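You operate a simulated robot arm through the tools that you are given. There is no shell and no other tool.

You are at the controls of a simulated robot arm. One attempt, no reset.

TASK
Put things in order on the top of the wall bench. At the end: the gauge from the top of the wall bench stands where the silver small block stood; the teal narrow brush from the top of the wall bench stands on top of the spool; the silver small block is on the bobbin; the silver narrow block stands on top of the green divider; whatever was shut is shut again. Leave all else as you found it, and nothing knocked over.

It is judged by the outcome, as a careful person would: the job done as asked, and still so three seconds after it is handed in. It fails if anything else is knocked over, pushed out of place, dropped, spilled or broken.

THE ROBOT
A 7-joint arm with a two-finger parallel gripper, fixed in place. Base frame: the origin is on the floor under the middle of its stand, x ahead of it, y to its left, z up; the work surface is at about z = 740. Lengths are in mm, angles in rad, forces in N, time in s.
With the tool pointing down near the work surface it reaches from about 100 to 660 mm from the base axis. Its first joint turns from -1.152 to 1.152 rad. Payload 1.57 kg.
Tool frame: the origin (TCP) lies between the finger pads and is the grasp point; the fingertips stand 30 mm ahead of it; z points along the fingers, y is the line along which they close. Largest opening 80 mm; finger width 17, thickness 12; the body of the gripper, 40 by 82 mm, starts 80 mm behind the TCP.
Orientation is that of the tool frame in the base frame, as a unit quaternion [x, y, z, w]. With the fingers straight down and closing along the base's y, the tool's x points along the base's -x, its y along +y and its z along -z.

THE INTERFACE
- The arm moves only by the tool nudge_tool. Its argument "motion" is a list that holds one entry, the list of rows, each a list of 7 numbers: the turn, a rotation vector about the tool's x, y, z in units of 4 degrees (1.0 is 4 degrees), then the shift along the tool's x, y, z in units of 40 mm (1.0 is 40 mm), then the closure, from 0 (fully open) to 1 (shut). In form: [[[ax, ay, az, x, y, z, fingers], ...]]. A call has 1 to 20 rows; each row shifts and turns the commanded pose from where the row before left it, along the tool's axes as they then stand. A call with a number of a shift or a turn outside -1 to 1 is refused whole. A row lasts 0.2 s, in which the tool goes at most 50 mm and 0.15 rad; a call with a longer step from one row to the next is refused whole, and so is a gripper value outside its range. A pose out of reach is approached as far as the arm can. The call stops where the force on the tool passes 40 N (or 10 N more than at its start, if that is more) or the arm is blocked; 0.2 s more then pass. The fingers move at their own pace (about 72 mm/s each) and stop on an object; they squeeze with about 33 N. The grip force told is the motor's: it shows also when the fingers shut on nothing. Time passes only in rows, and 0.2 s behind the last, so rows that do not move let the fingers close. It gives the time, the measured TCP pose, the force on the tool (base axes), the opening and the grip force at its end, in the units of the frame above (readings bear some noise), with the torque about the TCP (base axes, N m) and any sound that the robot's microphone picked up.
- Cameras (640 x 400 px; columns grow to the right, rows downward): "scene" is fixed at [58, 451.6, 1396.3]; the picture's right is [-0.63, -0.78, 0.00], its down [-0.62, 0.50, -0.60] and it looks along [0.47, -0.38, -0.80] (base axes); focal length 328 px, centre (320, 200). "wrist" rides on the gripper at [72, -7, -122] in the tool frame; the picture's right is [0.09, 1.00, 0.00], its down [-0.84, 0.08, -0.54] and it looks along [-0.54, 0.05, 0.84] (tool axes); focal length 238 px, centre (320, 200). There is no depth. A picture from a camera that has moved, and an enlarged one, comes with that camera's place and axes in the base frame and with its lens.
- capture(camera): a new picture of that camera. It takes no simulated time.
- inspect(camera, box): a new picture of the part [left, top, right, bottom] of that camera's present view, enlarged. It takes no simulated time.
- job_done(): hands the job in; it is judged then, once.

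Places have to be worked out from the pictures, the camera data and where the tool is seen. Open the gripper and draw the arm clear of the work before you hand the job in, unless the task says otherwise.

The tools are called after "Call:" by a JSON object that holds its "op" and its "data". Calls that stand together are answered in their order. nudge_tool: Moves the arm, as the interface text tells. Its arguments: {"type":"object","properties":{"motion":{"type":"array","items":{"type":"array","items":{"type":"array","items":{"type":"number"}}}}},"required":["motion"]} The other tools are called the same way: capture (camera) takes a picture; inspect (camera, box) takes an enlarged picture of a part of a camera's view; job_done () hands the job in.

At the start:

```text
clock: 0.0
ee_pos: [318.9, 205.8, 1047.2]
tcp_rot: [0.0, 1.0, 0.001, 0.0]
force: [0.6, -0.1, 0.8]
moment: [-0.02, 0.02, 0.03]
width: 80.0
gripper_force: 0.0
```

scene: 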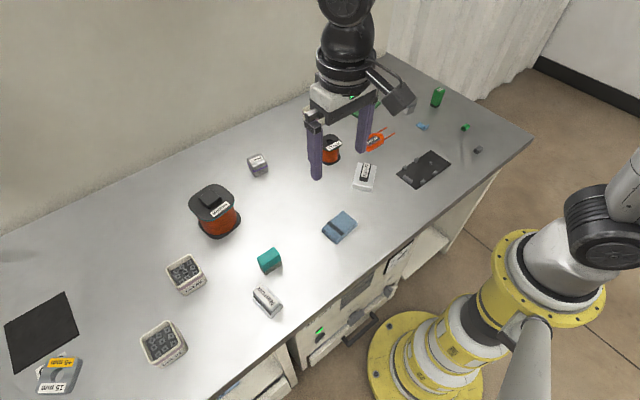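
wrist: 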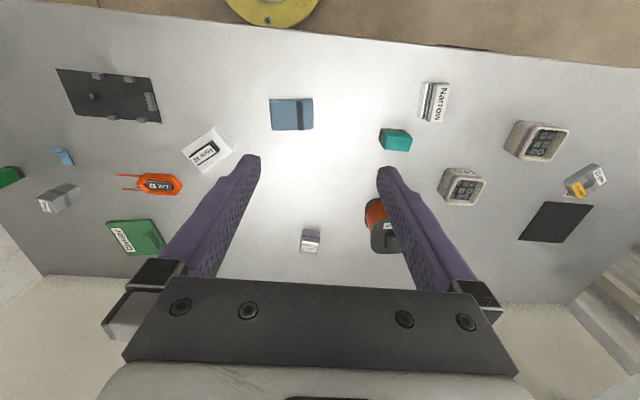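

I see a bench with several objects, some with labels; first I look closer at the parts of both views to identify them.

Call:
{"op": "inspect", "data": {"camera": "scene", "box": [160, 140, 320, 240]}}

Call:
{"op": "inspect", "data": {"camera": "scene", "box": [300, 80, 500, 205]}}

Call:
{"op": "inspect", "data": {"camera": "scene", "box": [220, 200, 380, 320]}}

Call:
{"op": "inspect", "data": {"camera": "scene", "box": [0, 240, 220, 400]}}

Call:
{"op": "inspect", "data": {"camera": "wrist", "box": [0, 50, 240, 260]}}

Call:
{"op": "inspect", "data": {"camera": "wrist", "box": [260, 60, 460, 260]}}

Call:
{"op": "inspect", "data": {"camera": "wrist", "box": [400, 60, 640, 260]}}

Call:
{"op": "inspect", "data": {"camera": "scene", "box": [280, 220, 440, 380]}}

```text
4.00 times, centred on (240, 190) of scene
camera zoom: at [58.0, 451.6, 1396.3], right [-0.63, -0.78, 0.0], down [-0.62, 0.5, -0.6], along [0.47, -0.38, -0.8], focal length 1312 px, centre (640, 240)
```

zoom: 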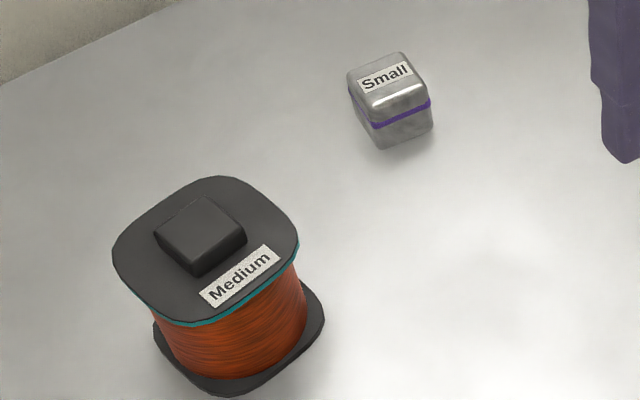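

```text
3.20 times, centred on (400, 142) of scene
camera zoom: at [58.0, 451.6, 1396.3], right [-0.63, -0.78, 0.0], down [-0.62, 0.5, -0.6], along [0.47, -0.38, -0.8], focal length 1049 px, centre (64, 384)
```

zoom: 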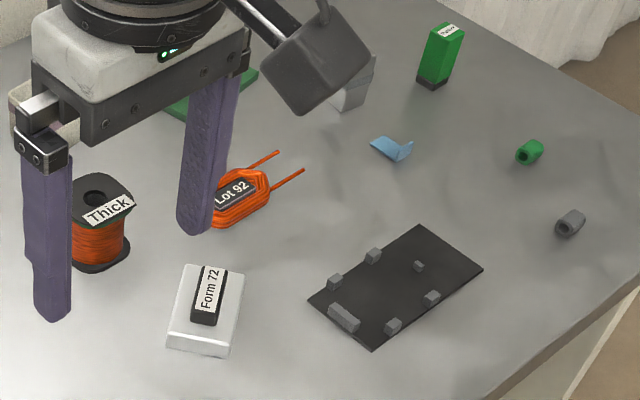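

```text
3.33 times, centred on (300, 260) of scene
camera zoom: at [58.0, 451.6, 1396.3], right [-0.63, -0.78, 0.0], down [-0.62, 0.5, -0.6], along [0.47, -0.38, -0.8], focal length 1093 px, centre (387, 0)
```

zoom: 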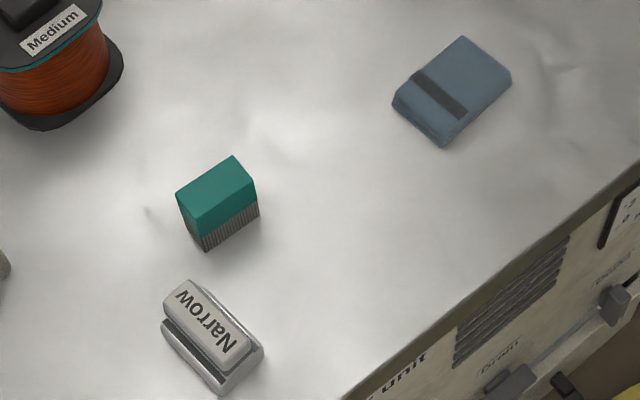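

```text
2.50 times, centred on (110, 320) of scene
camera zoom: at [58.0, 451.6, 1396.3], right [-0.63, -0.78, 0.0], down [-0.62, 0.5, -0.6], along [0.47, -0.38, -0.8], focal length 820 px, centre (845, -100)
```

zoom: 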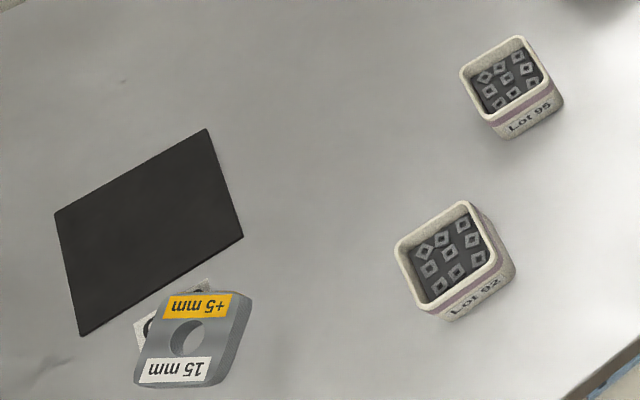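

```text
1.90 times, centred on (120, 155) of wrist
camera zoom: at [247.3, 199.4, 1168.5], right [-0.09, 1.0, 0.0], down [0.84, 0.08, 0.54], along [0.54, 0.05, -0.84], focal length 454 px, centre (701, 286)
```

zoom: 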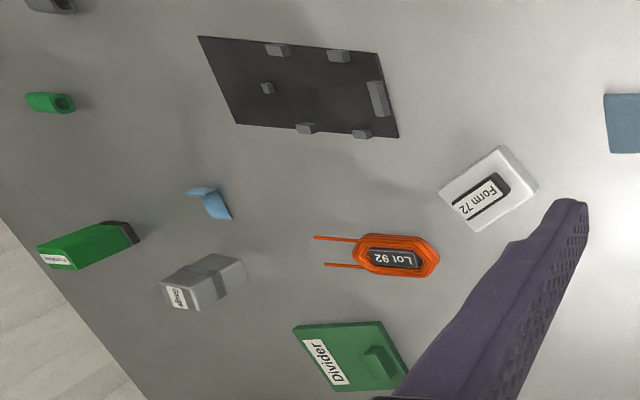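

```text
2.00 times, centred on (360, 160) of wrist
camera zoom: at [247.3, 199.4, 1168.5], right [-0.09, 1.0, 0.0], down [0.84, 0.08, 0.54], along [0.54, 0.05, -0.84], focal length 477 px, centre (240, 280)
```

zoom: 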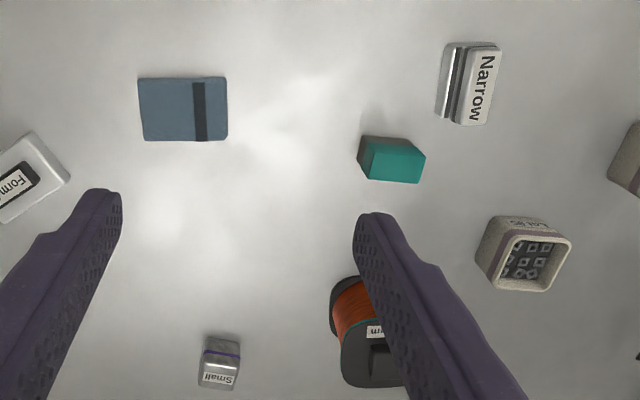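

```text
2.00 times, centred on (520, 160) of wrist
camera zoom: at [247.3, 199.4, 1168.5], right [-0.09, 1.0, 0.0], down [0.84, 0.08, 0.54], along [0.54, 0.05, -0.84], focal length 477 px, centre (-80, 280)
```

zoom: 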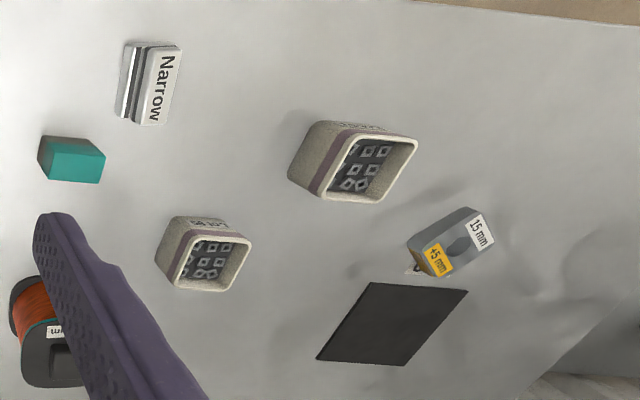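

```text
2.50 times, centred on (360, 300) of scene
camera zoom: at [58.0, 451.6, 1396.3], right [-0.63, -0.78, 0.0], down [-0.62, 0.5, -0.6], along [0.47, -0.38, -0.8], focal length 820 px, centre (220, -50)
```

zoom: 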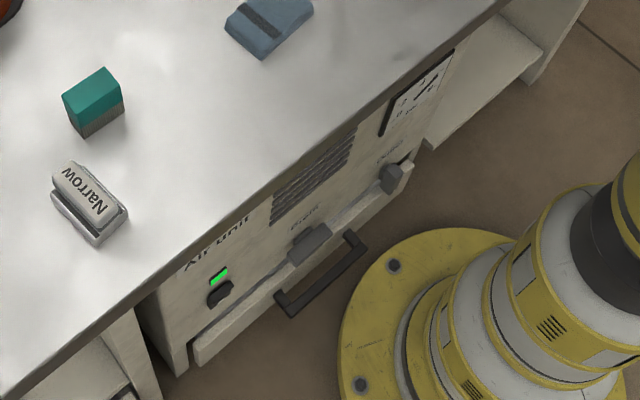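

The labels read Small, Narrow, Medium, Thick, Divider and so on, but I still have to tell bobbin from spool and find the gauge. I move the arm to the right (−y), staying high, to see those objects better.

Call:
{"op": "nudge_tool", "data": {"motion": [[[0, 0, 0, 0, -1, 0, 0], [0, 0, 0, 0, -1, 0, 0], [0, 0, 0, 0, -1, 0, 0], [0, 0, 0, 0, -1, 0, 0], [0, 0, 0, 0, -1, 0, 0], [0, 0, 0, 0, -1, 0, 0], [0, 0, 0, 0, 0, 0, 0]]]}}

Call:
{"op": "capture", "data": {"camera": "wrist"}}

Call:
{"op": "capture", "data": {"camera": "scene"}}

```text
clock: 1.6
ee_pos: [318.5, -34.4, 1045.7]
tcp_rot: [0.0, 1.0, 0.0, 0.0]
force: [-0.3, 0.8, 0.4]
moment: [0.0, -0.02, 0.0]
width: 80.1
gripper_force: 0.0
```

```text
taken
camera wrist: at [247.2, -40.6, 1168.7], right [-0.09, 1.0, 0.0], down [0.84, 0.08, 0.54], along [0.54, 0.05, -0.84], focal length 238 px, centre (320, 200)
```

wrist: 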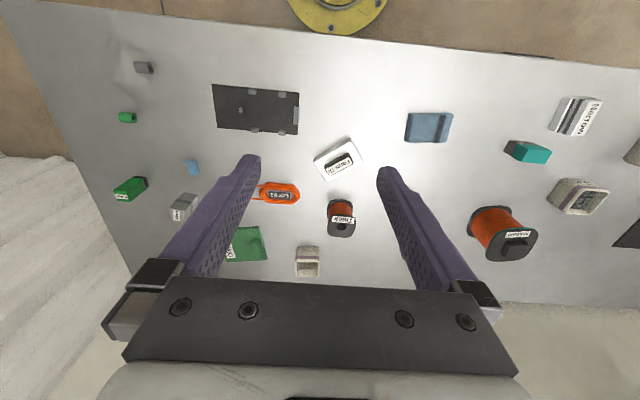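

```text
taken
```

scene: 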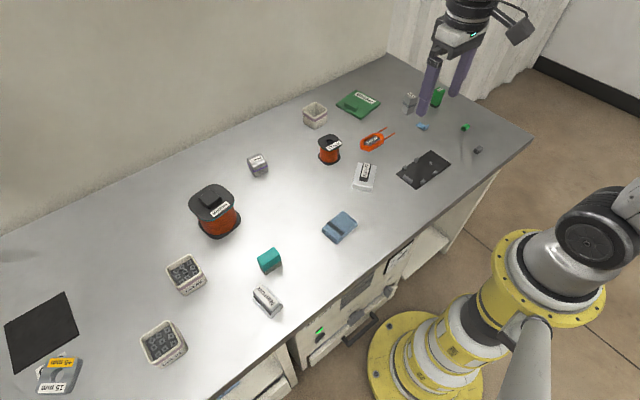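

The arm is now off to the right and the middle of the bench is clear to see. I enlarge the interesting objects in both views.

Call:
{"op": "inspect", "data": {"camera": "scene", "box": [280, 80, 400, 200]}}

Call:
{"op": "inspect", "data": {"camera": "scene", "box": [380, 60, 500, 200]}}

Call:
{"op": "inspect", "data": {"camera": "scene", "box": [0, 320, 120, 400]}}

Call:
{"op": "inspect", "data": {"camera": "wrist", "box": [220, 120, 400, 290]}}

Call:
{"op": "inspect", "data": {"camera": "wrist", "box": [440, 80, 640, 280]}}

Call:
{"op": "inspect", "data": {"camera": "wrist", "box": [90, 50, 310, 270]}}

Call:
{"op": "inspect", "data": {"camera": "scene", "box": [180, 170, 260, 250]}}

Call:
{"op": "inspect", "data": {"camera": "scene", "box": [240, 240, 300, 325]}}

```text
3.33 times, centred on (340, 140) of scene
camera zoom: at [58.1, 451.6, 1396.3], right [-0.63, -0.78, 0.0], down [-0.62, 0.5, -0.6], along [0.47, -0.38, -0.8], focal length 1093 px, centre (253, 400)
```

zoom: 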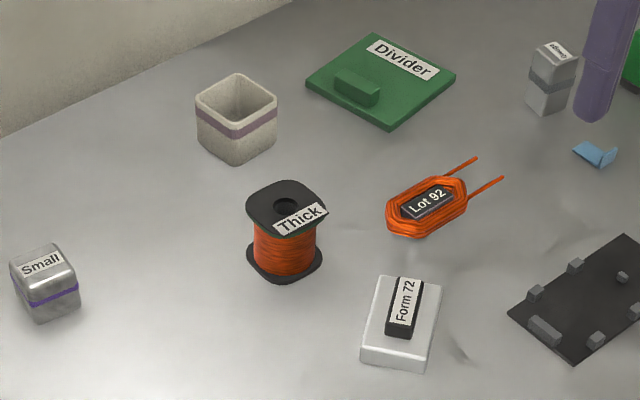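

```text
2.86 times, centred on (440, 130) of scene
camera zoom: at [58.1, 451.6, 1396.3], right [-0.63, -0.78, 0.0], down [-0.62, 0.5, -0.6], along [0.47, -0.38, -0.8], focal length 937 px, centre (-23, 400)
```

zoom: 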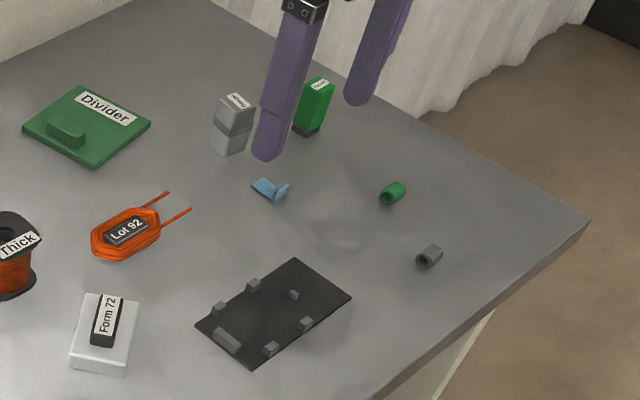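

```text
5.00 times, centred on (60, 360) of scene
camera zoom: at [58.1, 451.6, 1396.3], right [-0.63, -0.78, 0.0], down [-0.62, 0.5, -0.6], along [0.47, -0.38, -0.8], focal length 1640 px, centre (1620, -600)
```

zoom: 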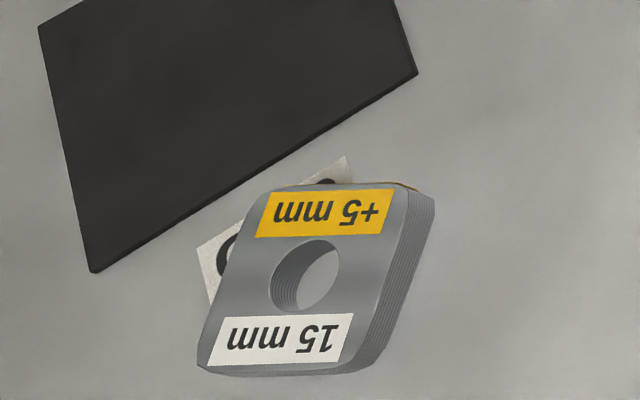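

```text
2.35 times, centred on (310, 205) of wrist
camera zoom: at [247.2, -40.6, 1168.7], right [-0.09, 1.0, 0.0], down [0.84, 0.08, 0.54], along [0.54, 0.05, -0.84], focal length 561 px, centre (344, 188)
```

zoom: 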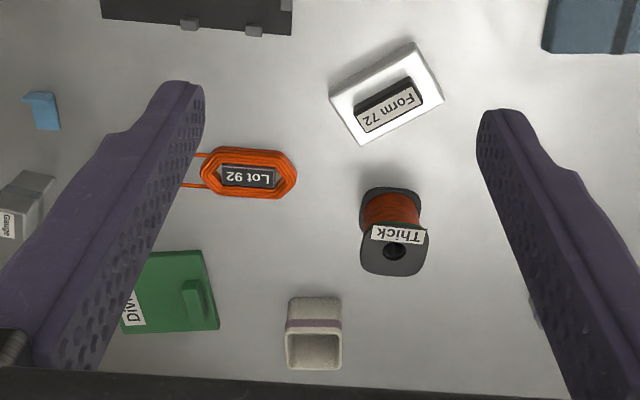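

```text
2.00 times, centred on (540, 180) of wrist
camera zoom: at [247.2, -40.6, 1168.7], right [-0.09, 1.0, 0.0], down [0.84, 0.08, 0.54], along [0.54, 0.05, -0.84], focal length 477 px, centre (-120, 240)
```

zoom: 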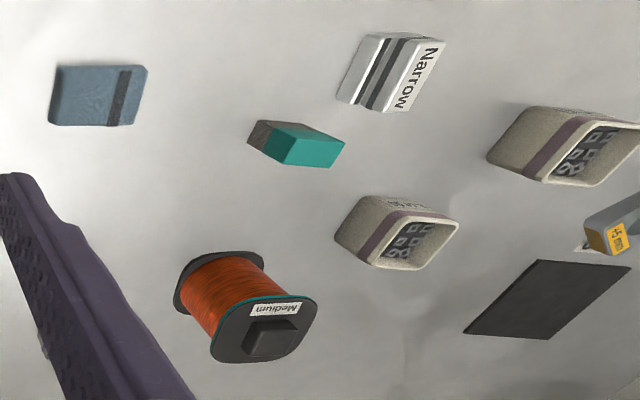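

```text
1.82 times, centred on (200, 160) of wrist
camera zoom: at [247.2, -40.6, 1168.7], right [-0.09, 1.0, 0.0], down [0.84, 0.08, 0.54], along [0.54, 0.05, -0.84], focal length 433 px, centre (538, 273)
```

zoom: 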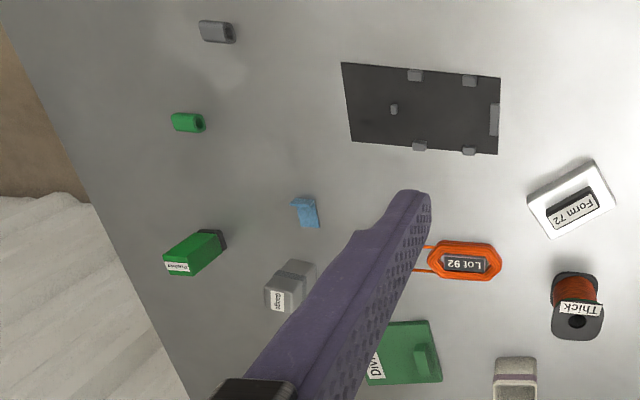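

```text
5.00 times, centred on (220, 210) of scene
camera zoom: at [58.1, 451.6, 1396.3], right [-0.63, -0.78, 0.0], down [-0.62, 0.5, -0.6], along [0.47, -0.38, -0.8], focal length 1640 px, centre (820, 150)
```

zoom: 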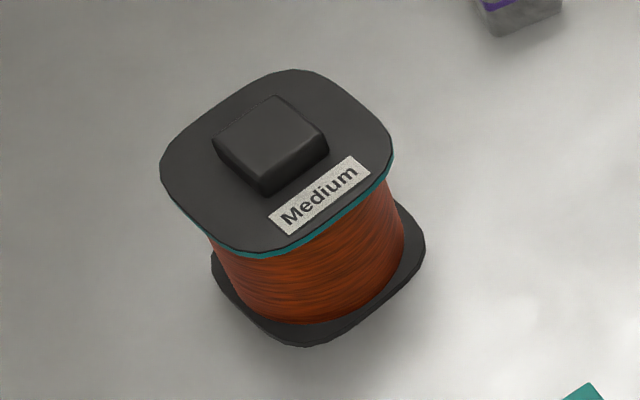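

```text
4.71 times, centred on (270, 282) of scene
camera zoom: at [58.1, 451.6, 1396.3], right [-0.63, -0.78, 0.0], down [-0.62, 0.5, -0.6], along [0.47, -0.38, -0.8], focal length 1543 px, centre (555, -188)
```

zoom: 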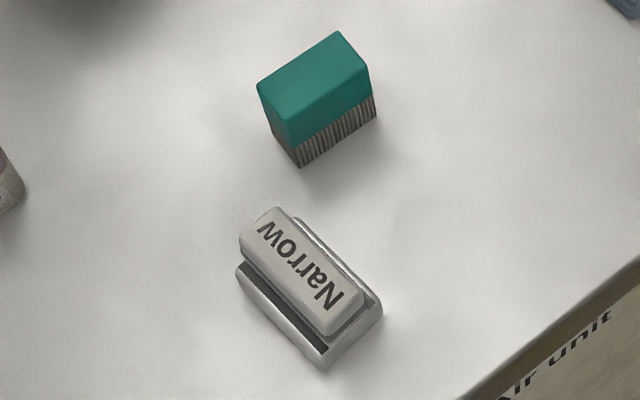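

The small grey block by the divider is labelled "Gauge". Bobbin against spool still needs a closer look, so I bring the wrist camera nearer to the "Thick" one, at about (542, 29).

Call:
{"op": "nudge_tool", "data": {"motion": [[[0, 0, 0, -0.72, 0.4, 0.72, 0], [0, 0, 0, -0.72, 0.4, 0.72, 0], [0, 0, 0, -0.72, 0.4, 0.72, 0], [0, 0, 0, -0.72, 0.4, 0.72, 0], [0, 0, 0, 0, 0, 0, 0]]]}}

Call:
{"op": "capture", "data": {"camera": "wrist"}}

```text
clock: 2.8
ee_pos: [434.6, 31.7, 930.8]
tcp_rot: [0.0, 1.0, 0.0, 0.0]
force: [-0.2, -0.1, -0.5]
moment: [0.04, 0.0, -0.02]
width: 79.8
gripper_force: 0.1
```

```text
taken
camera wrist: at [362.1, 24.8, 1052.7], right [-0.09, 1.0, 0.0], down [0.84, 0.08, 0.54], along [0.54, 0.05, -0.84], focal length 238 px, centre (320, 200)
```

wrist: 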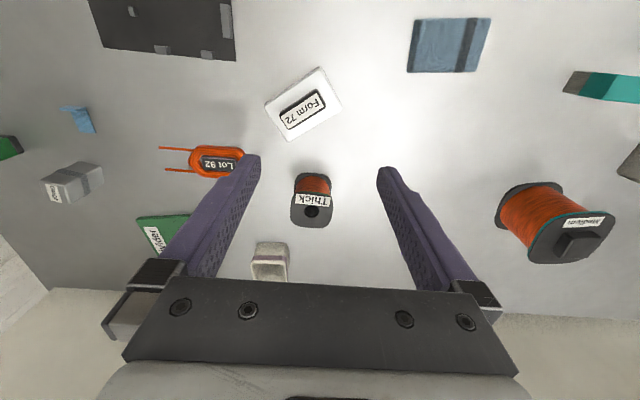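

Call:
{"op": "inspect", "data": {"camera": "wrist", "box": [260, 150, 380, 250]}}

Call:
{"op": "inspect", "data": {"camera": "wrist", "box": [480, 150, 640, 280]}}

Call:
{"op": "inspect", "data": {"camera": "wrist", "box": [0, 90, 160, 220]}}

Call:
{"op": "inspect", "data": {"camera": "wrist", "box": [180, 50, 360, 190]}}

```text
4.00 times, centred on (320, 200) of wrist
camera zoom: at [362.1, 24.8, 1052.7], right [-0.09, 1.0, 0.0], down [0.84, 0.08, 0.54], along [0.54, 0.05, -0.84], focal length 953 px, centre (320, 200)
```

zoom: 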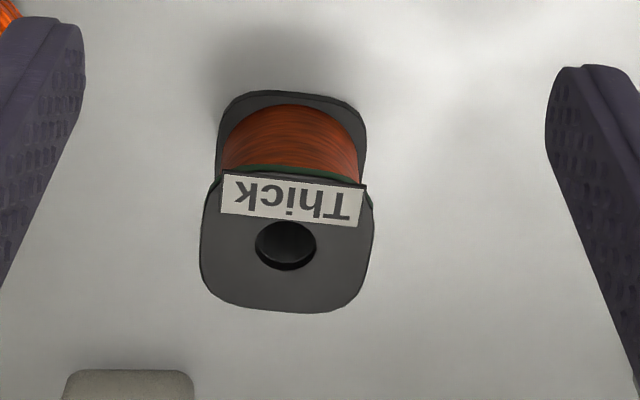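

```text
3.08 times, centred on (560, 215) of wrist
camera zoom: at [362.1, 24.8, 1052.7], right [-0.09, 1.0, 0.0], down [0.84, 0.08, 0.54], along [0.54, 0.05, -0.84], focal length 733 px, centre (-418, 154)
```

zoom: 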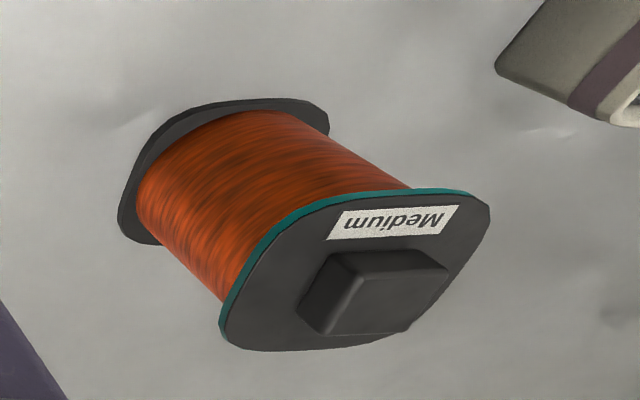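

```text
3.08 times, centred on (80, 155) of wrist
camera zoom: at [362.1, 24.8, 1052.7], right [-0.09, 1.0, 0.0], down [0.84, 0.08, 0.54], along [0.54, 0.05, -0.84], focal length 733 px, centre (1058, 338)
```

zoom: 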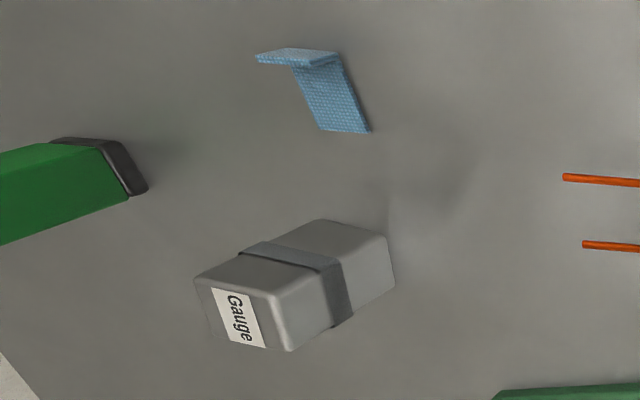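

```text
2.86 times, centred on (270, 120) of wrist
camera zoom: at [362.1, 24.8, 1052.7], right [-0.09, 1.0, 0.0], down [0.84, 0.08, 0.54], along [0.54, 0.05, -0.84], focal length 681 px, centre (463, 429)
```

zoom: 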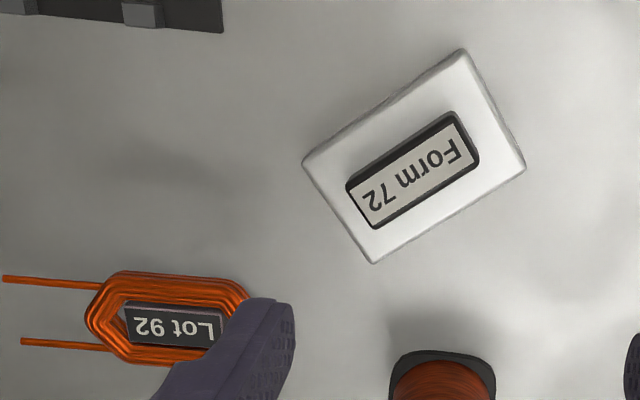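

"Thick" is a small reel (about 55 mm across, 58 mm high, flat flange with a hole) at about (545, 30). "Medium" is the much larger one, so I read the small one as the bobbin and the big one as the spool. Next I look closely at the Small block and Medium.

Call:
{"op": "nudge_tool", "data": {"motion": [[[0, 0, 0, -0.33, 0.88, 0, 0], [0, 0, 0, -0.33, 0.88, 0, 0], [0, 0, 0, -0.33, 0.88, 0, 0], [0, 0, 0, -0.33, 0.88, 0, 0], [0, 0, 0, -0.33, 0.88, 0, 0], [0, 0, 0, 0, 0, 0, 0]]]}}

Call:
{"op": "capture", "data": {"camera": "wrist"}}

Call:
{"op": "inspect", "data": {"camera": "wrist", "box": [260, 140, 380, 260]}}

Call:
{"op": "inspect", "data": {"camera": "wrist", "box": [380, 100, 560, 260]}}

```text
clock: 4.2
ee_pos: [499.6, 206.7, 931.1]
tcp_rot: [0.0, 1.0, 0.001, 0.001]
force: [0.8, 0.0, -1.2]
moment: [-0.01, 0.01, 0.01]
width: 80.0
gripper_force: 0.0
```

```text
taken
camera wrist: at [428.0, 199.8, 1053.0], right [-0.09, 1.0, 0.0], down [0.84, 0.08, 0.54], along [0.54, 0.05, -0.84], focal length 238 px, centre (320, 200)
```

wrist: 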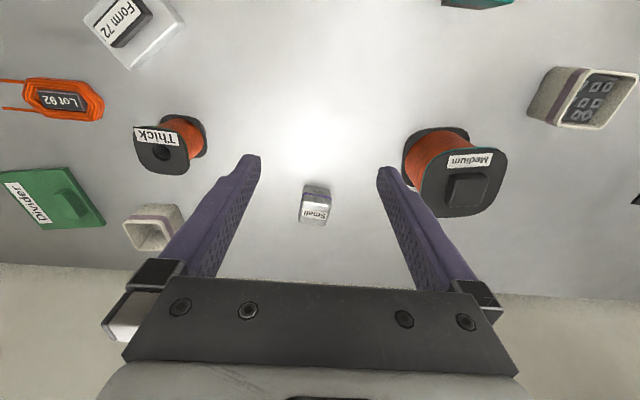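

```text
3.33 times, centred on (320, 200) of wrist
camera zoom: at [428.0, 199.8, 1053.0], right [-0.09, 1.0, 0.0], down [0.84, 0.08, 0.54], along [0.54, 0.05, -0.84], focal length 794 px, centre (320, 200)
```

zoom: 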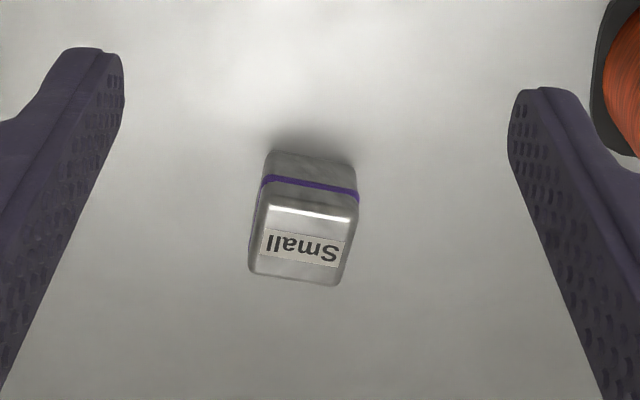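

```text
2.50 times, centred on (470, 180) of wrist
camera zoom: at [428.0, 199.8, 1053.0], right [-0.09, 1.0, 0.0], down [0.84, 0.08, 0.54], along [0.54, 0.05, -0.84], focal length 596 px, centre (-55, 250)
```

zoom: 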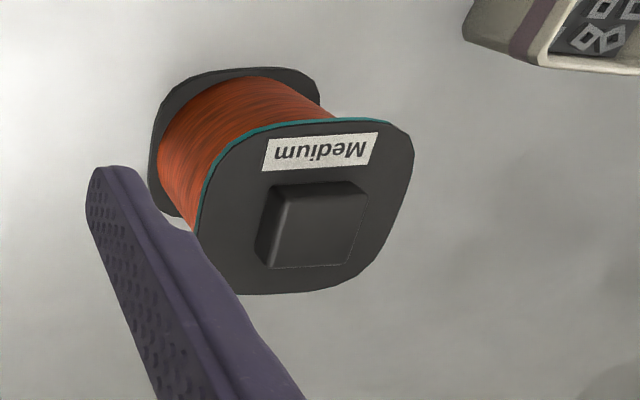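

Small is at about (625, 211), a roughly 38 mm cube turned about −6°. Medium is centred at about (544, 371), with its flange at z≈820 and a flat 34 mm boss up to z≈832. Now I go and look at the brush and the Narrow block.

Call:
{"op": "nudge_tool", "data": {"motion": [[[0, 0, 0, 0.964, 0.512, 0, 0], [0, 0, 0, 0.964, 0.512, 0, 0], [0, 0, 0, 0.964, 0.512, 0, 0], [0, 0, 0, 0.964, 0.512, 0, 0], [0, 0, 0, 0.964, 0.512, 0, 0], [0, 0, 0, 0.964, 0.512, 0, 0], [0, 0, 0, 0.964, 0.512, 0, 0], [0, 0, 0, 0, 0, 0, 0]]]}}

Call:
{"op": "capture", "data": {"camera": "wrist"}}

Call:
{"op": "inspect", "data": {"camera": "wrist", "box": [280, 100, 440, 240]}}

```text
clock: 6.0
ee_pos: [229.5, 349.3, 932.4]
tcp_rot: [0.0, 1.0, 0.0, -0.001]
force: [0.5, 0.2, -0.1]
moment: [0.02, 0.01, 0.0]
width: 79.7
gripper_force: 0.1
```

```text
taken
camera wrist: at [157.8, 343.2, 1053.5], right [-0.09, 1.0, 0.0], down [0.84, 0.08, 0.54], along [0.54, 0.05, -0.84], focal length 238 px, centre (320, 200)
```

wrist: 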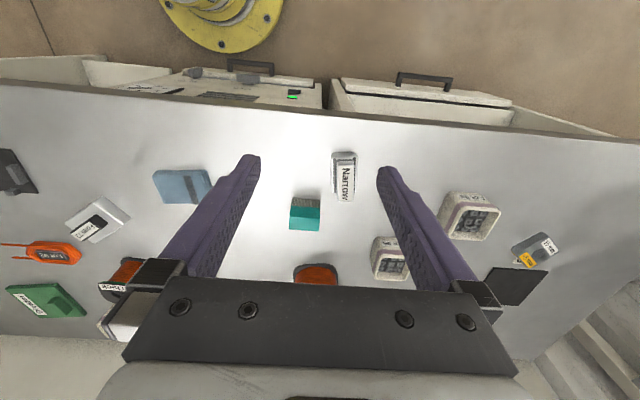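

```text
2.86 times, centred on (360, 170) of wrist
camera zoom: at [157.8, 343.2, 1053.5], right [-0.09, 1.0, 0.0], down [0.84, 0.08, 0.54], along [0.54, 0.05, -0.84], focal length 681 px, centre (206, 286)
```

zoom: 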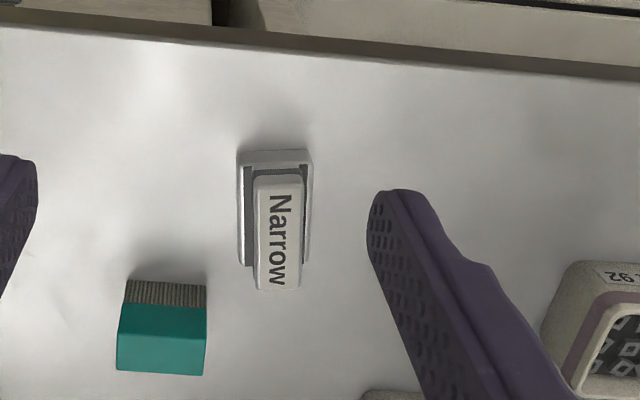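

Narrow is at about (306, 391), yaw about +7°, with a base about 32 × 52 mm and a top at z≈775. The brush is at about (369, 336). I turn to match Narrow and move above it to check the alignment.

Call:
{"op": "nudge_tool", "data": {"motion": [[[0, 0, -0.875, 0, 0, 0, 0], [0, 0, -0.875, 0, 0, 0, 0], [0, 0, 0, -0.675, 0.2675, 0.75, 0], [0, 0, 0, -0.675, 0.2675, 0.75, 0], [0, 0, 0, -0.675, 0.2675, 0.75, 0], [0, 0, 0, 0, 0, 0, 0]]]}}

Call:
{"op": "capture", "data": {"camera": "wrist"}}

Call:
{"op": "capture", "data": {"camera": "scene"}}

```text
clock: 7.4
ee_pos: [305.7, 390.4, 842.6]
tcp_rot: [-0.061, 0.998, 0.001, 0.0]
force: [0.4, 0.4, 0.1]
moment: [-0.03, 0.02, 0.01]
width: 80.1
gripper_force: 0.0
```

```text
taken
camera wrist: at [234.5, 374.7, 964.0], right [-0.21, 0.98, 0.0], down [0.82, 0.18, 0.54], along [0.53, 0.12, -0.84], focal length 238 px, centre (320, 200)
```

wrist: 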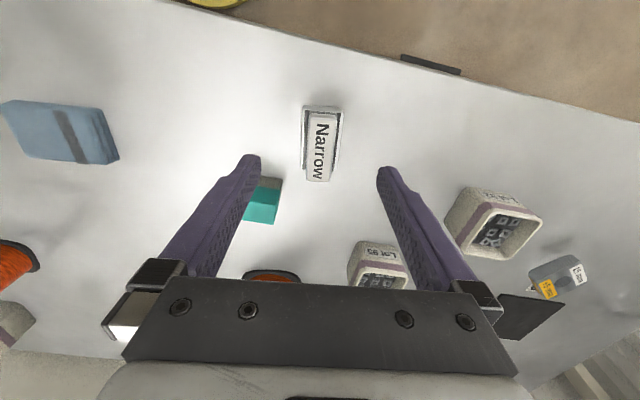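

```text
taken
```

scene: 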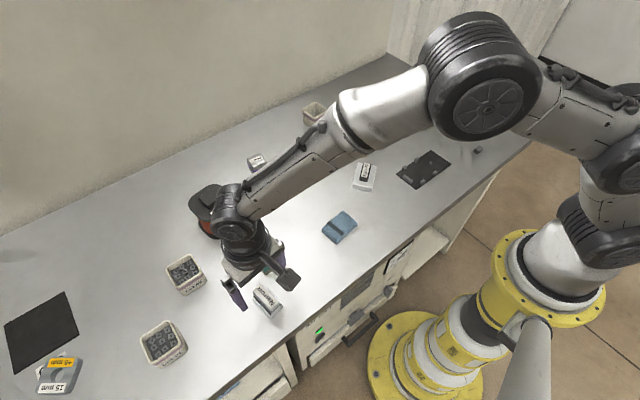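

The TCP's vertical should project at about (321, 149) at the block's height, and the block appears right there. I zoom in to check yaw and centring.

Call:
{"op": "inspect", "data": {"camera": "wrist", "box": [270, 90, 370, 190]}}

```text
4.00 times, centred on (320, 140) of wrist
camera zoom: at [234.5, 374.7, 964.0], right [-0.21, 0.98, 0.0], down [0.82, 0.18, 0.54], along [0.53, 0.12, -0.84], focal length 953 px, centre (320, 440)
```

zoom: 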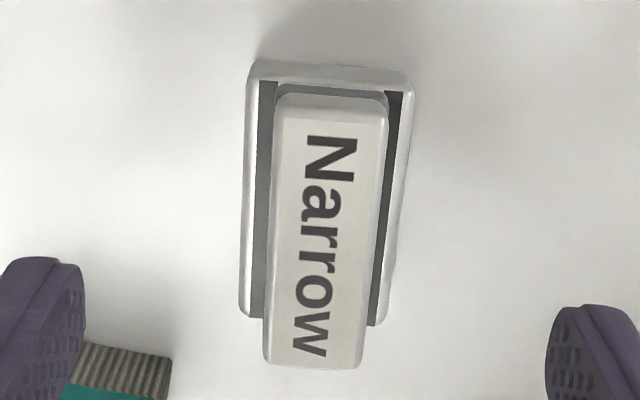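

The alignment is within 1–2 mm and about 1°. I go down to TCP z≈774 and close on the base of the Narrow block.

Call:
{"op": "nudge_tool", "data": {"motion": [[[0, 0, 0, 0, 0, 0.85, 0], [0, 0, 0, 0, 0, 0.85, 0], [0, 0, 0, 0, 0, 0, 0], [0, 0, 0, 0, 0, 0, 1], [0, 0, 0, 0, 0, 0, 1], [0, 0, 0, 0, 0, 0, 1], [0, 0, 0, 0, 0, 0, 1]]]}}

Call:
{"op": "capture", "data": {"camera": "wrist"}}

```text
clock: 9.0
ee_pos: [304.2, 389.7, 773.1]
tcp_rot: [-0.062, 0.998, 0.0, 0.0]
force: [0.4, -0.3, -0.7]
moment: [0.03, -0.04, 0.0]
width: 35.9
gripper_force: 32.3
```

```text
taken
camera wrist: at [233.8, 374.4, 895.1], right [-0.21, 0.98, 0.0], down [0.82, 0.18, 0.54], along [0.53, 0.12, -0.84], focal length 238 px, centre (320, 200)
```

wrist: 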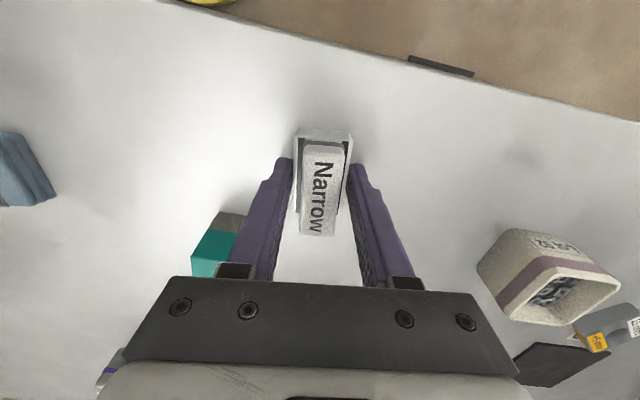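

Narrow is held, 35.9 mm wide at the grip. I lift it to z≈930 and carry it to a point from which the wrist camera can see the divider beside the held block.

Call:
{"op": "nudge_tool", "data": {"motion": [[[0, 0, 0, 0, 0, -0.98, 1], [0, 0, 0, 0, 0, -0.98, 1], [0, 0, 0, 0, 0, -0.98, 1], [0, 0, 0, 0, 0, -0.98, 1], [0, 0, 0, -0.3877, -0.9634, 0, 1], [0, 0, 0, -0.3877, -0.9634, 0, 1], [0, 0, 0, -0.3877, -0.9634, 0, 1], [0, 0, 0, -0.3877, -0.9634, 0, 1], [0, 0, 0, -0.3877, -0.9634, 0, 1], [0, 0, 0, -0.3877, -0.9634, 0, 1], [0, 0, 0, -0.3877, -0.9634, 0, 1], [0, 0, 0, -0.3877, -0.9634, 0, 1], [0, 0, 0, -0.3877, -0.9634, 0, 1], [0, 0, 0, -0.3877, -0.9634, 0, 1], [0, 0, 0, -0.3877, -0.9634, 0, 1], [0, 0, 0, 0, 0, 0, 1]]]}}

Call:
{"op": "capture", "data": {"camera": "wrist"}}

Call:
{"op": "capture", "data": {"camera": "scene"}}

```text
clock: 12.4
ee_pos: [526.6, -8.8, 930.5]
tcp_rot: [-0.061, 0.998, 0.0, 0.0]
force: [0.2, -0.9, -1.7]
moment: [0.01, -0.02, 0.01]
width: 35.4
gripper_force: 33.1
```

```text
taken
camera wrist: at [455.7, -23.5, 1051.8], right [-0.21, 0.98, 0.0], down [0.82, 0.18, 0.54], along [0.53, 0.12, -0.84], focal length 238 px, centre (320, 200)
```

wrist: 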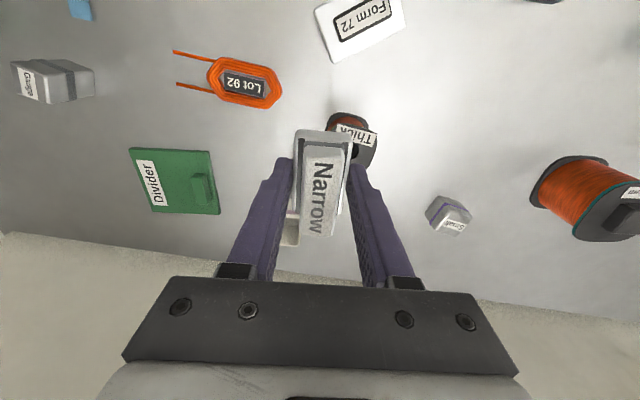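

```text
taken
```

scene: 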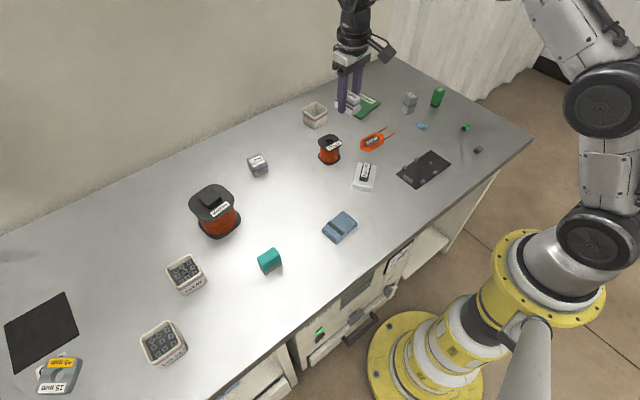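

The divider is in clear view to the left of the held block. I enlarge it to measure the plate and its tab.

Call:
{"op": "inspect", "data": {"camera": "wrist", "box": [110, 120, 240, 230]}}

Call:
{"op": "inspect", "data": {"camera": "wrist", "box": [0, 40, 110, 120]}}

```text
3.64 times, centred on (175, 175) of wrist
camera zoom: at [455.7, -23.5, 1051.8], right [-0.21, 0.98, 0.0], down [0.82, 0.18, 0.54], along [0.53, 0.12, -0.84], focal length 867 px, centre (847, 291)
```

zoom: 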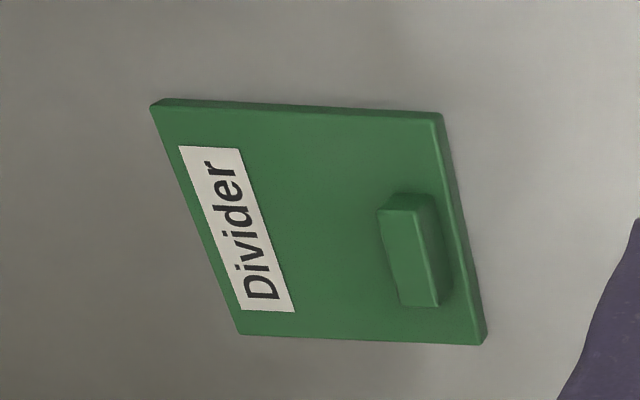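

```text
5.00 times, centred on (55, 80) of wrist
camera zoom: at [455.7, -23.5, 1051.8], right [-0.21, 0.98, 0.0], down [0.82, 0.18, 0.54], along [0.53, 0.12, -0.84], focal length 1192 px, centre (1645, 800)
```

zoom: 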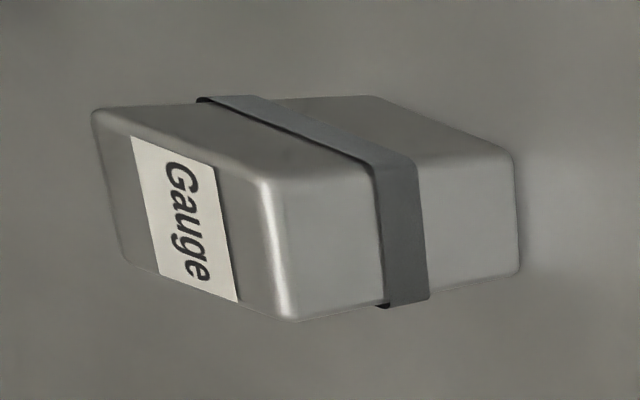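

The divider plate has corners at about (606, −149), (624, −250), (725, −235) and (709, −132). Its tab sits along the +y edge, which leaves a free strip at y below about −167. The target centre, about (641, −189), is at the edge of reach, so I go above it high up and check that the arm gets there.

Call:
{"op": "nudge_tool", "data": {"motion": [[[0, 0, -0.6, 0, 0, 0, 1], [0, 0, 0, -0.417, -0.9825, 0, 1], [0, 0, 0, -0.417, -0.9825, 0, 1], [0, 0, 0, -0.417, -0.9825, 0, 1], [0, 0, 0, -0.417, -0.9825, 0, 1], [0, 0, 0, -0.417, -0.9825, 0, 1], [0, 0, 0, 0, 0, 0, 1], [0, 0, 0, 0, 0, 0, 1]]]}}

```text
clock: 14.2
ee_pos: [624.9, -168.6, 930.4]
tcp_rot: [-0.082, 0.997, 0.0, 0.0]
force: [0.1, -0.4, -1.7]
moment: [-0.02, -0.04, 0.02]
width: 35.1
gripper_force: 33.3
out of reach, approached as far as the arm can: row 6
```

At z=930 the reach ends at radius ≈647. Reach may be longer lower down, so I descend to z≈850 and check.

Call:
{"op": "nudge_tool", "data": {"motion": [[[0, 0, 0, 0, 0, 1, 1], [0, 0, 0, 0, 0, 1, 1], [0, 0, 0, 0, 0, 0, 1]]]}}

```text
clock: 15.0
ee_pos: [623.4, -168.9, 848.6]
tcp_rot: [-0.082, 0.997, 0.0, 0.0]
force: [0.0, -0.1, -1.9]
moment: [0.0, -0.01, -0.02]
width: 35.6
gripper_force: 33.3
```

Call:
{"op": "nudge_tool", "data": {"motion": [[[0, 0, 0, -0.34, -0.56, 0, 1], [0, 0, 0, 0, 0, 0, 1], [0, 0, 0, 0, 0, 0, 1]]]}}

```text
clock: 15.8
ee_pos: [632.2, -184.8, 847.8]
tcp_rot: [-0.082, 0.997, -0.001, 0.0]
force: [0.2, 0.2, -2.0]
moment: [-0.01, -0.04, 0.01]
width: 35.4
gripper_force: 33.0
out of reach, approached as far as the arm can: row 1
```

At z≈848 the reach is ≈658.6 mm. The placement itself happens lower, so I go down to z≈812, still above the tab, and try to go further out toward (641, −192).

Call:
{"op": "nudge_tool", "data": {"motion": [[[0, 0, 0, 0, 0, 0.9, 1], [0, 0, 0, 0, 0, 0, 1], [0, 0, 0, -0.2, -0.21, 0, 1], [0, 0, 0, 0, 0, 0, 1], [0, 0, 0, 0, 0, 0, 1]]]}}

```text
clock: 17.0
ee_pos: [633.1, -187.7, 812.7]
tcp_rot: [-0.081, 0.997, -0.001, 0.001]
force: [0.0, 0.1, -1.7]
moment: [-0.03, 0.01, 0.01]
width: 35.3
gripper_force: 33.4
out of reach, approached as far as the arm can: row 3
```

At z≈812 the limit is r≈660. I can set the block down safely, partly short of the final spot, then regrip it nearer its inner end and slide the hold outward. First I check the lateral clearance to the tab in both cameras.

Call:
{"op": "inspect", "data": {"camera": "scene", "box": [310, 60, 430, 140]}}

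Call:
{"op": "capture", "data": {"camera": "wrist"}}

Call:
{"op": "inspect", "data": {"camera": "wrist", "box": [250, 100, 410, 240]}}

```text
5.00 times, centred on (370, 100) of scene
camera zoom: at [58.1, 451.6, 1396.3], right [-0.63, -0.78, 0.0], down [-0.62, 0.5, -0.6], along [0.47, -0.38, -0.8], focal length 1640 px, centre (70, 700)
```

zoom: 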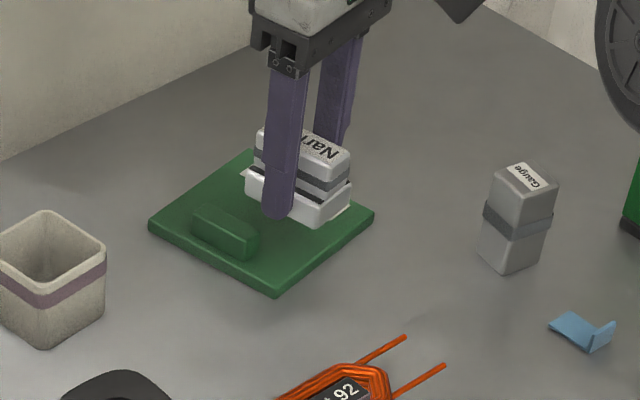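

```text
taken
camera wrist: at [563.4, -205.0, 934.3], right [-0.25, 0.97, 0.0], down [0.81, 0.21, 0.54], along [0.52, 0.14, -0.84], focal length 238 px, centre (320, 200)
```

wrist: 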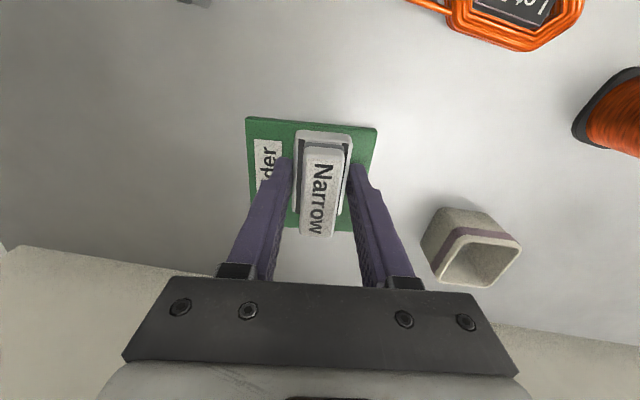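

```text
2.86 times, centred on (330, 170) of wrist
camera zoom: at [563.4, -205.0, 934.3], right [-0.25, 0.97, 0.0], down [0.81, 0.21, 0.54], along [0.52, 0.14, -0.84], focal length 681 px, centre (291, 286)
```

zoom: 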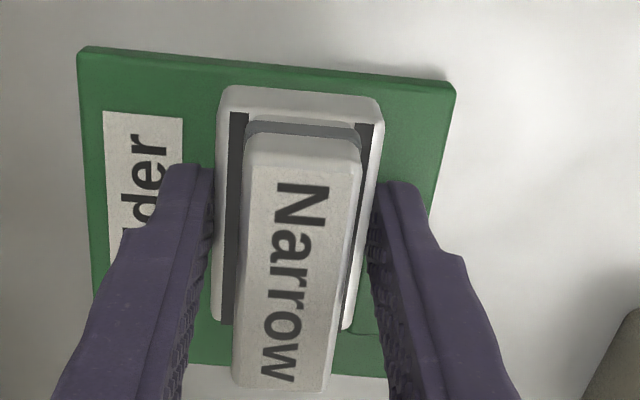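

In the tool frame the plate's near edge lies at x≈+19.5 and its sides at y≈−60 and +43; the tab starts at y≈+21, so the block's side (+18) clears it. I shift 3 mm away from the tab and lower to just above the plate.

Call:
{"op": "nudge_tool", "data": {"motion": [[[0, 0, 0, 0.04, -0.08, 0, 1], [0, 0, 0, 0, 0, 0.4, 1], [0, 0, 0, 0, 0, 0.2, 1], [0, 0, 0, 0, 0, 0, 1]]]}}

Call:
{"op": "inspect", "data": {"camera": "scene", "box": [310, 60, 430, 140]}}

```text
clock: 18.0
ee_pos: [631.1, -189.6, 789.0]
tcp_rot: [-0.082, 0.997, 0.0, 0.0]
force: [-0.4, 0.2, -2.2]
moment: [0.0, -0.02, -0.02]
width: 35.4
gripper_force: 33.2
```

```text
5.00 times, centred on (370, 100) of scene
camera zoom: at [58.1, 451.6, 1396.3], right [-0.63, -0.78, 0.0], down [-0.62, 0.5, -0.6], along [0.47, -0.38, -0.8], focal length 1640 px, centre (70, 700)
```

zoom: 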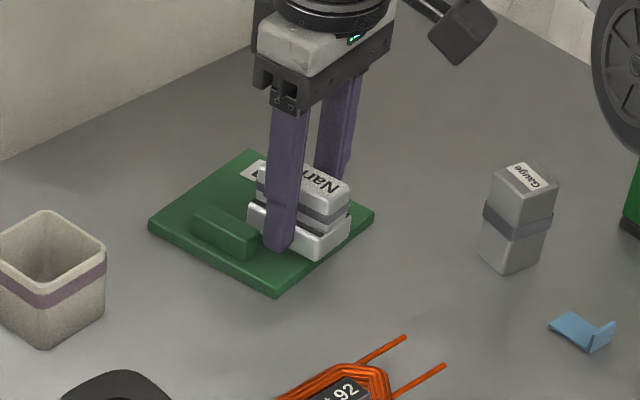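

The block hovers just above the plate, clear of the tab. I lower it gently in small steps and watch the force.

Call:
{"op": "nudge_tool", "data": {"motion": [[[0, 0, 0, 0, 0, 0.15, 1], [0, 0, 0, 0, 0, 0.04, 1], [0, 0, 0, 0, 0, 0, 1]]]}}

Call:
{"op": "nudge_tool", "data": {"motion": [[[0, 0, 0, 0, 0, 0.04, 1], [0, 0, 0, 0, 0, 0, 1]]]}}

```text
clock: 18.8
ee_pos: [632.4, -190.7, 782.7]
tcp_rot: [-0.082, 0.997, 0.0, 0.001]
force: [-3.7, 1.8, 11.6]
moment: [0.08, 0.17, 0.02]
width: 35.2
gripper_force: 32.7
```

```text
clock: 19.4
ee_pos: [632.7, -190.7, 782.8]
tcp_rot: [-0.082, 0.997, -0.002, 0.004]
force: [-3.2, 3.6, 23.5]
moment: [0.09, 0.29, 0.01]
width: 35.6
gripper_force: 32.7
```

Contact came at TCP z≈782.7, so the plate top is near z≈749.5. I ease the press off, open part way, and check how the block stands before regripping.

Call:
{"op": "nudge_tool", "data": {"motion": [[[0, 0, 0, 0, 0, -0.05, 1], [0, 0, 0, 0, 0, 0, 0.3], [0, 0, 0, 0, 0, 0, 0.3], [0, 0, 0, 0, 0, 0, 0.3]]]}}

Call:
{"op": "inspect", "data": {"camera": "scene", "box": [310, 60, 430, 140]}}

Call:
{"op": "inspect", "data": {"camera": "wrist", "box": [230, 80, 430, 240]}}

```text
clock: 20.4
ee_pos: [629.5, -189.8, 779.4]
tcp_rot: [-0.081, 0.997, 0.0, -0.001]
force: [-4.2, 0.9, 6.1]
moment: [-0.18, 0.06, -0.1]
width: 55.6
gripper_force: 0.1
```

```text
5.00 times, centred on (370, 100) of scene
camera zoom: at [57.8, 451.7, 1396.3], right [-0.63, -0.78, 0.0], down [-0.62, 0.5, -0.6], along [0.47, -0.38, -0.8], focal length 1640 px, centre (70, 700)
```

zoom: 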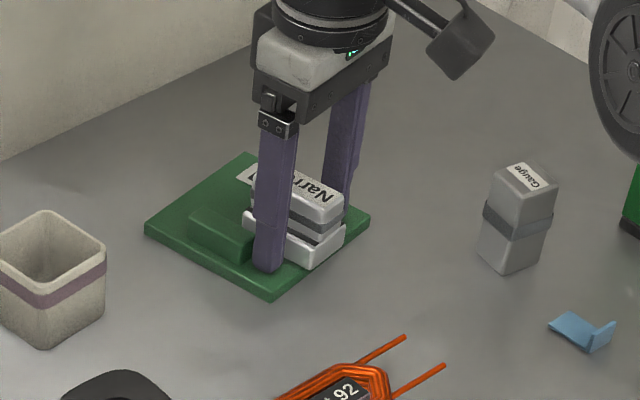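

```text
2.50 times, centred on (330, 160) of wrist
camera zoom: at [560.7, -207.6, 902.1], right [-0.25, 0.97, 0.0], down [0.82, 0.21, 0.54], along [0.52, 0.14, -0.84], focal length 596 px, centre (295, 300)
```

zoom: 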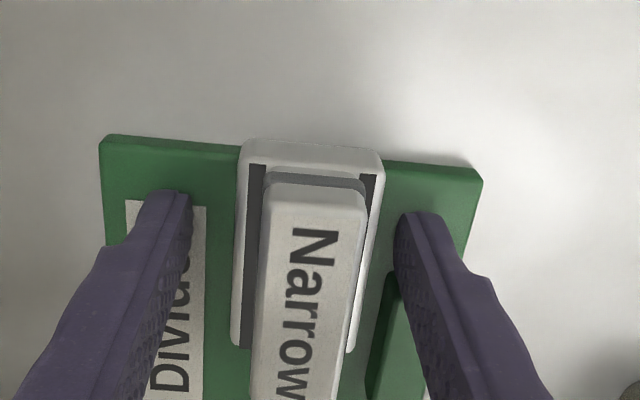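

The arm sagged after release and the fingertips touched the plate, which seems to have shifted it by a few millimetres. I raise the tool 5 mm at once so it no longer touches, then measure the plate's place again.

Call:
{"op": "nudge_tool", "data": {"motion": [[[0, 0, 0, 0, 0, -0.13, 0.3], [0, 0, 0, 0, 0, 0, 0.3]]]}}

Call:
{"op": "inspect", "data": {"camera": "scene", "box": [310, 60, 430, 140]}}

Call:
{"op": "inspect", "data": {"camera": "wrist", "box": [230, 80, 430, 240]}}

```text
clock: 21.0
ee_pos: [629.6, -189.6, 784.4]
tcp_rot: [-0.081, 0.997, 0.0, -0.001]
force: [0.9, -0.2, -0.7]
moment: [-0.03, -0.01, -0.01]
width: 56.0
gripper_force: 0.1
```

```text
5.00 times, centred on (370, 100) of scene
camera zoom: at [58.0, 451.6, 1396.3], right [-0.63, -0.78, 0.0], down [-0.62, 0.5, -0.6], along [0.47, -0.38, -0.8], focal length 1640 px, centre (70, 700)
```

zoom: 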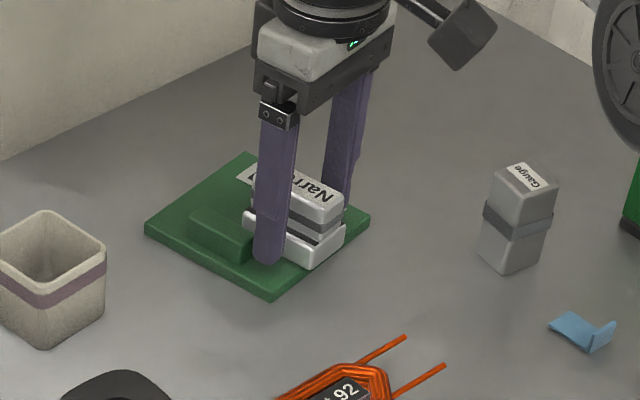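

```text
2.50 times, centred on (330, 160) of wrist
camera zoom: at [561.1, -207.9, 907.3], right [-0.25, 0.97, 0.0], down [0.81, 0.21, 0.54], along [0.52, 0.14, -0.84], focal length 596 px, centre (295, 300)
```

zoom: 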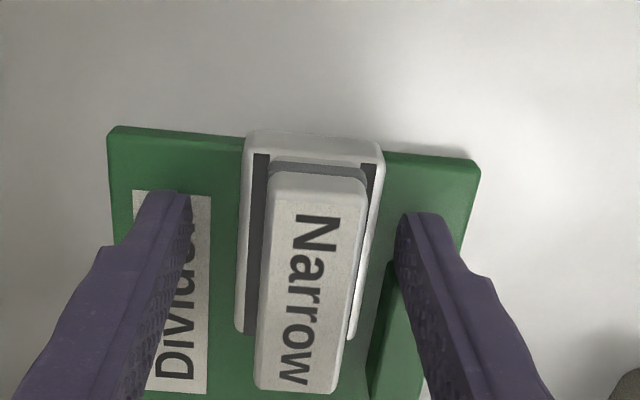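

The plate has moved by about (−2.5, +4.8) mm; I'll put that right once the block stands. Now I move 11 mm back toward the inner end of the block and regrip it there.

Call:
{"op": "nudge_tool", "data": {"motion": [[[0, 0, 0, 0.275, 0.065, 0, 0.3], [0, 0, 0, 0, 0, 0, 0.3], [0, 0, 0, 0, 0, 0, 1], [0, 0, 0, 0, 0, 0, 1], [0, 0, 0, 0, 0, 0, 1]]]}}

Call:
{"op": "inspect", "data": {"camera": "wrist", "box": [230, 80, 430, 240]}}

```text
clock: 22.2
ee_pos: [619.5, -188.9, 786.6]
tcp_rot: [-0.082, 0.997, 0.0, -0.001]
force: [0.5, 0.1, 0.2]
moment: [-0.01, -0.03, 0.02]
width: 35.4
gripper_force: 33.0
```

```text
2.50 times, centred on (330, 160) of wrist
camera zoom: at [550.2, -207.3, 907.7], right [-0.25, 0.97, 0.0], down [0.81, 0.21, 0.54], along [0.52, 0.14, -0.84], focal length 596 px, centre (295, 300)
```

zoom: 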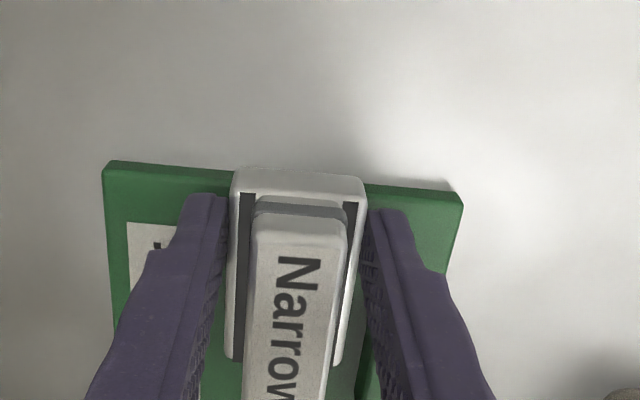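

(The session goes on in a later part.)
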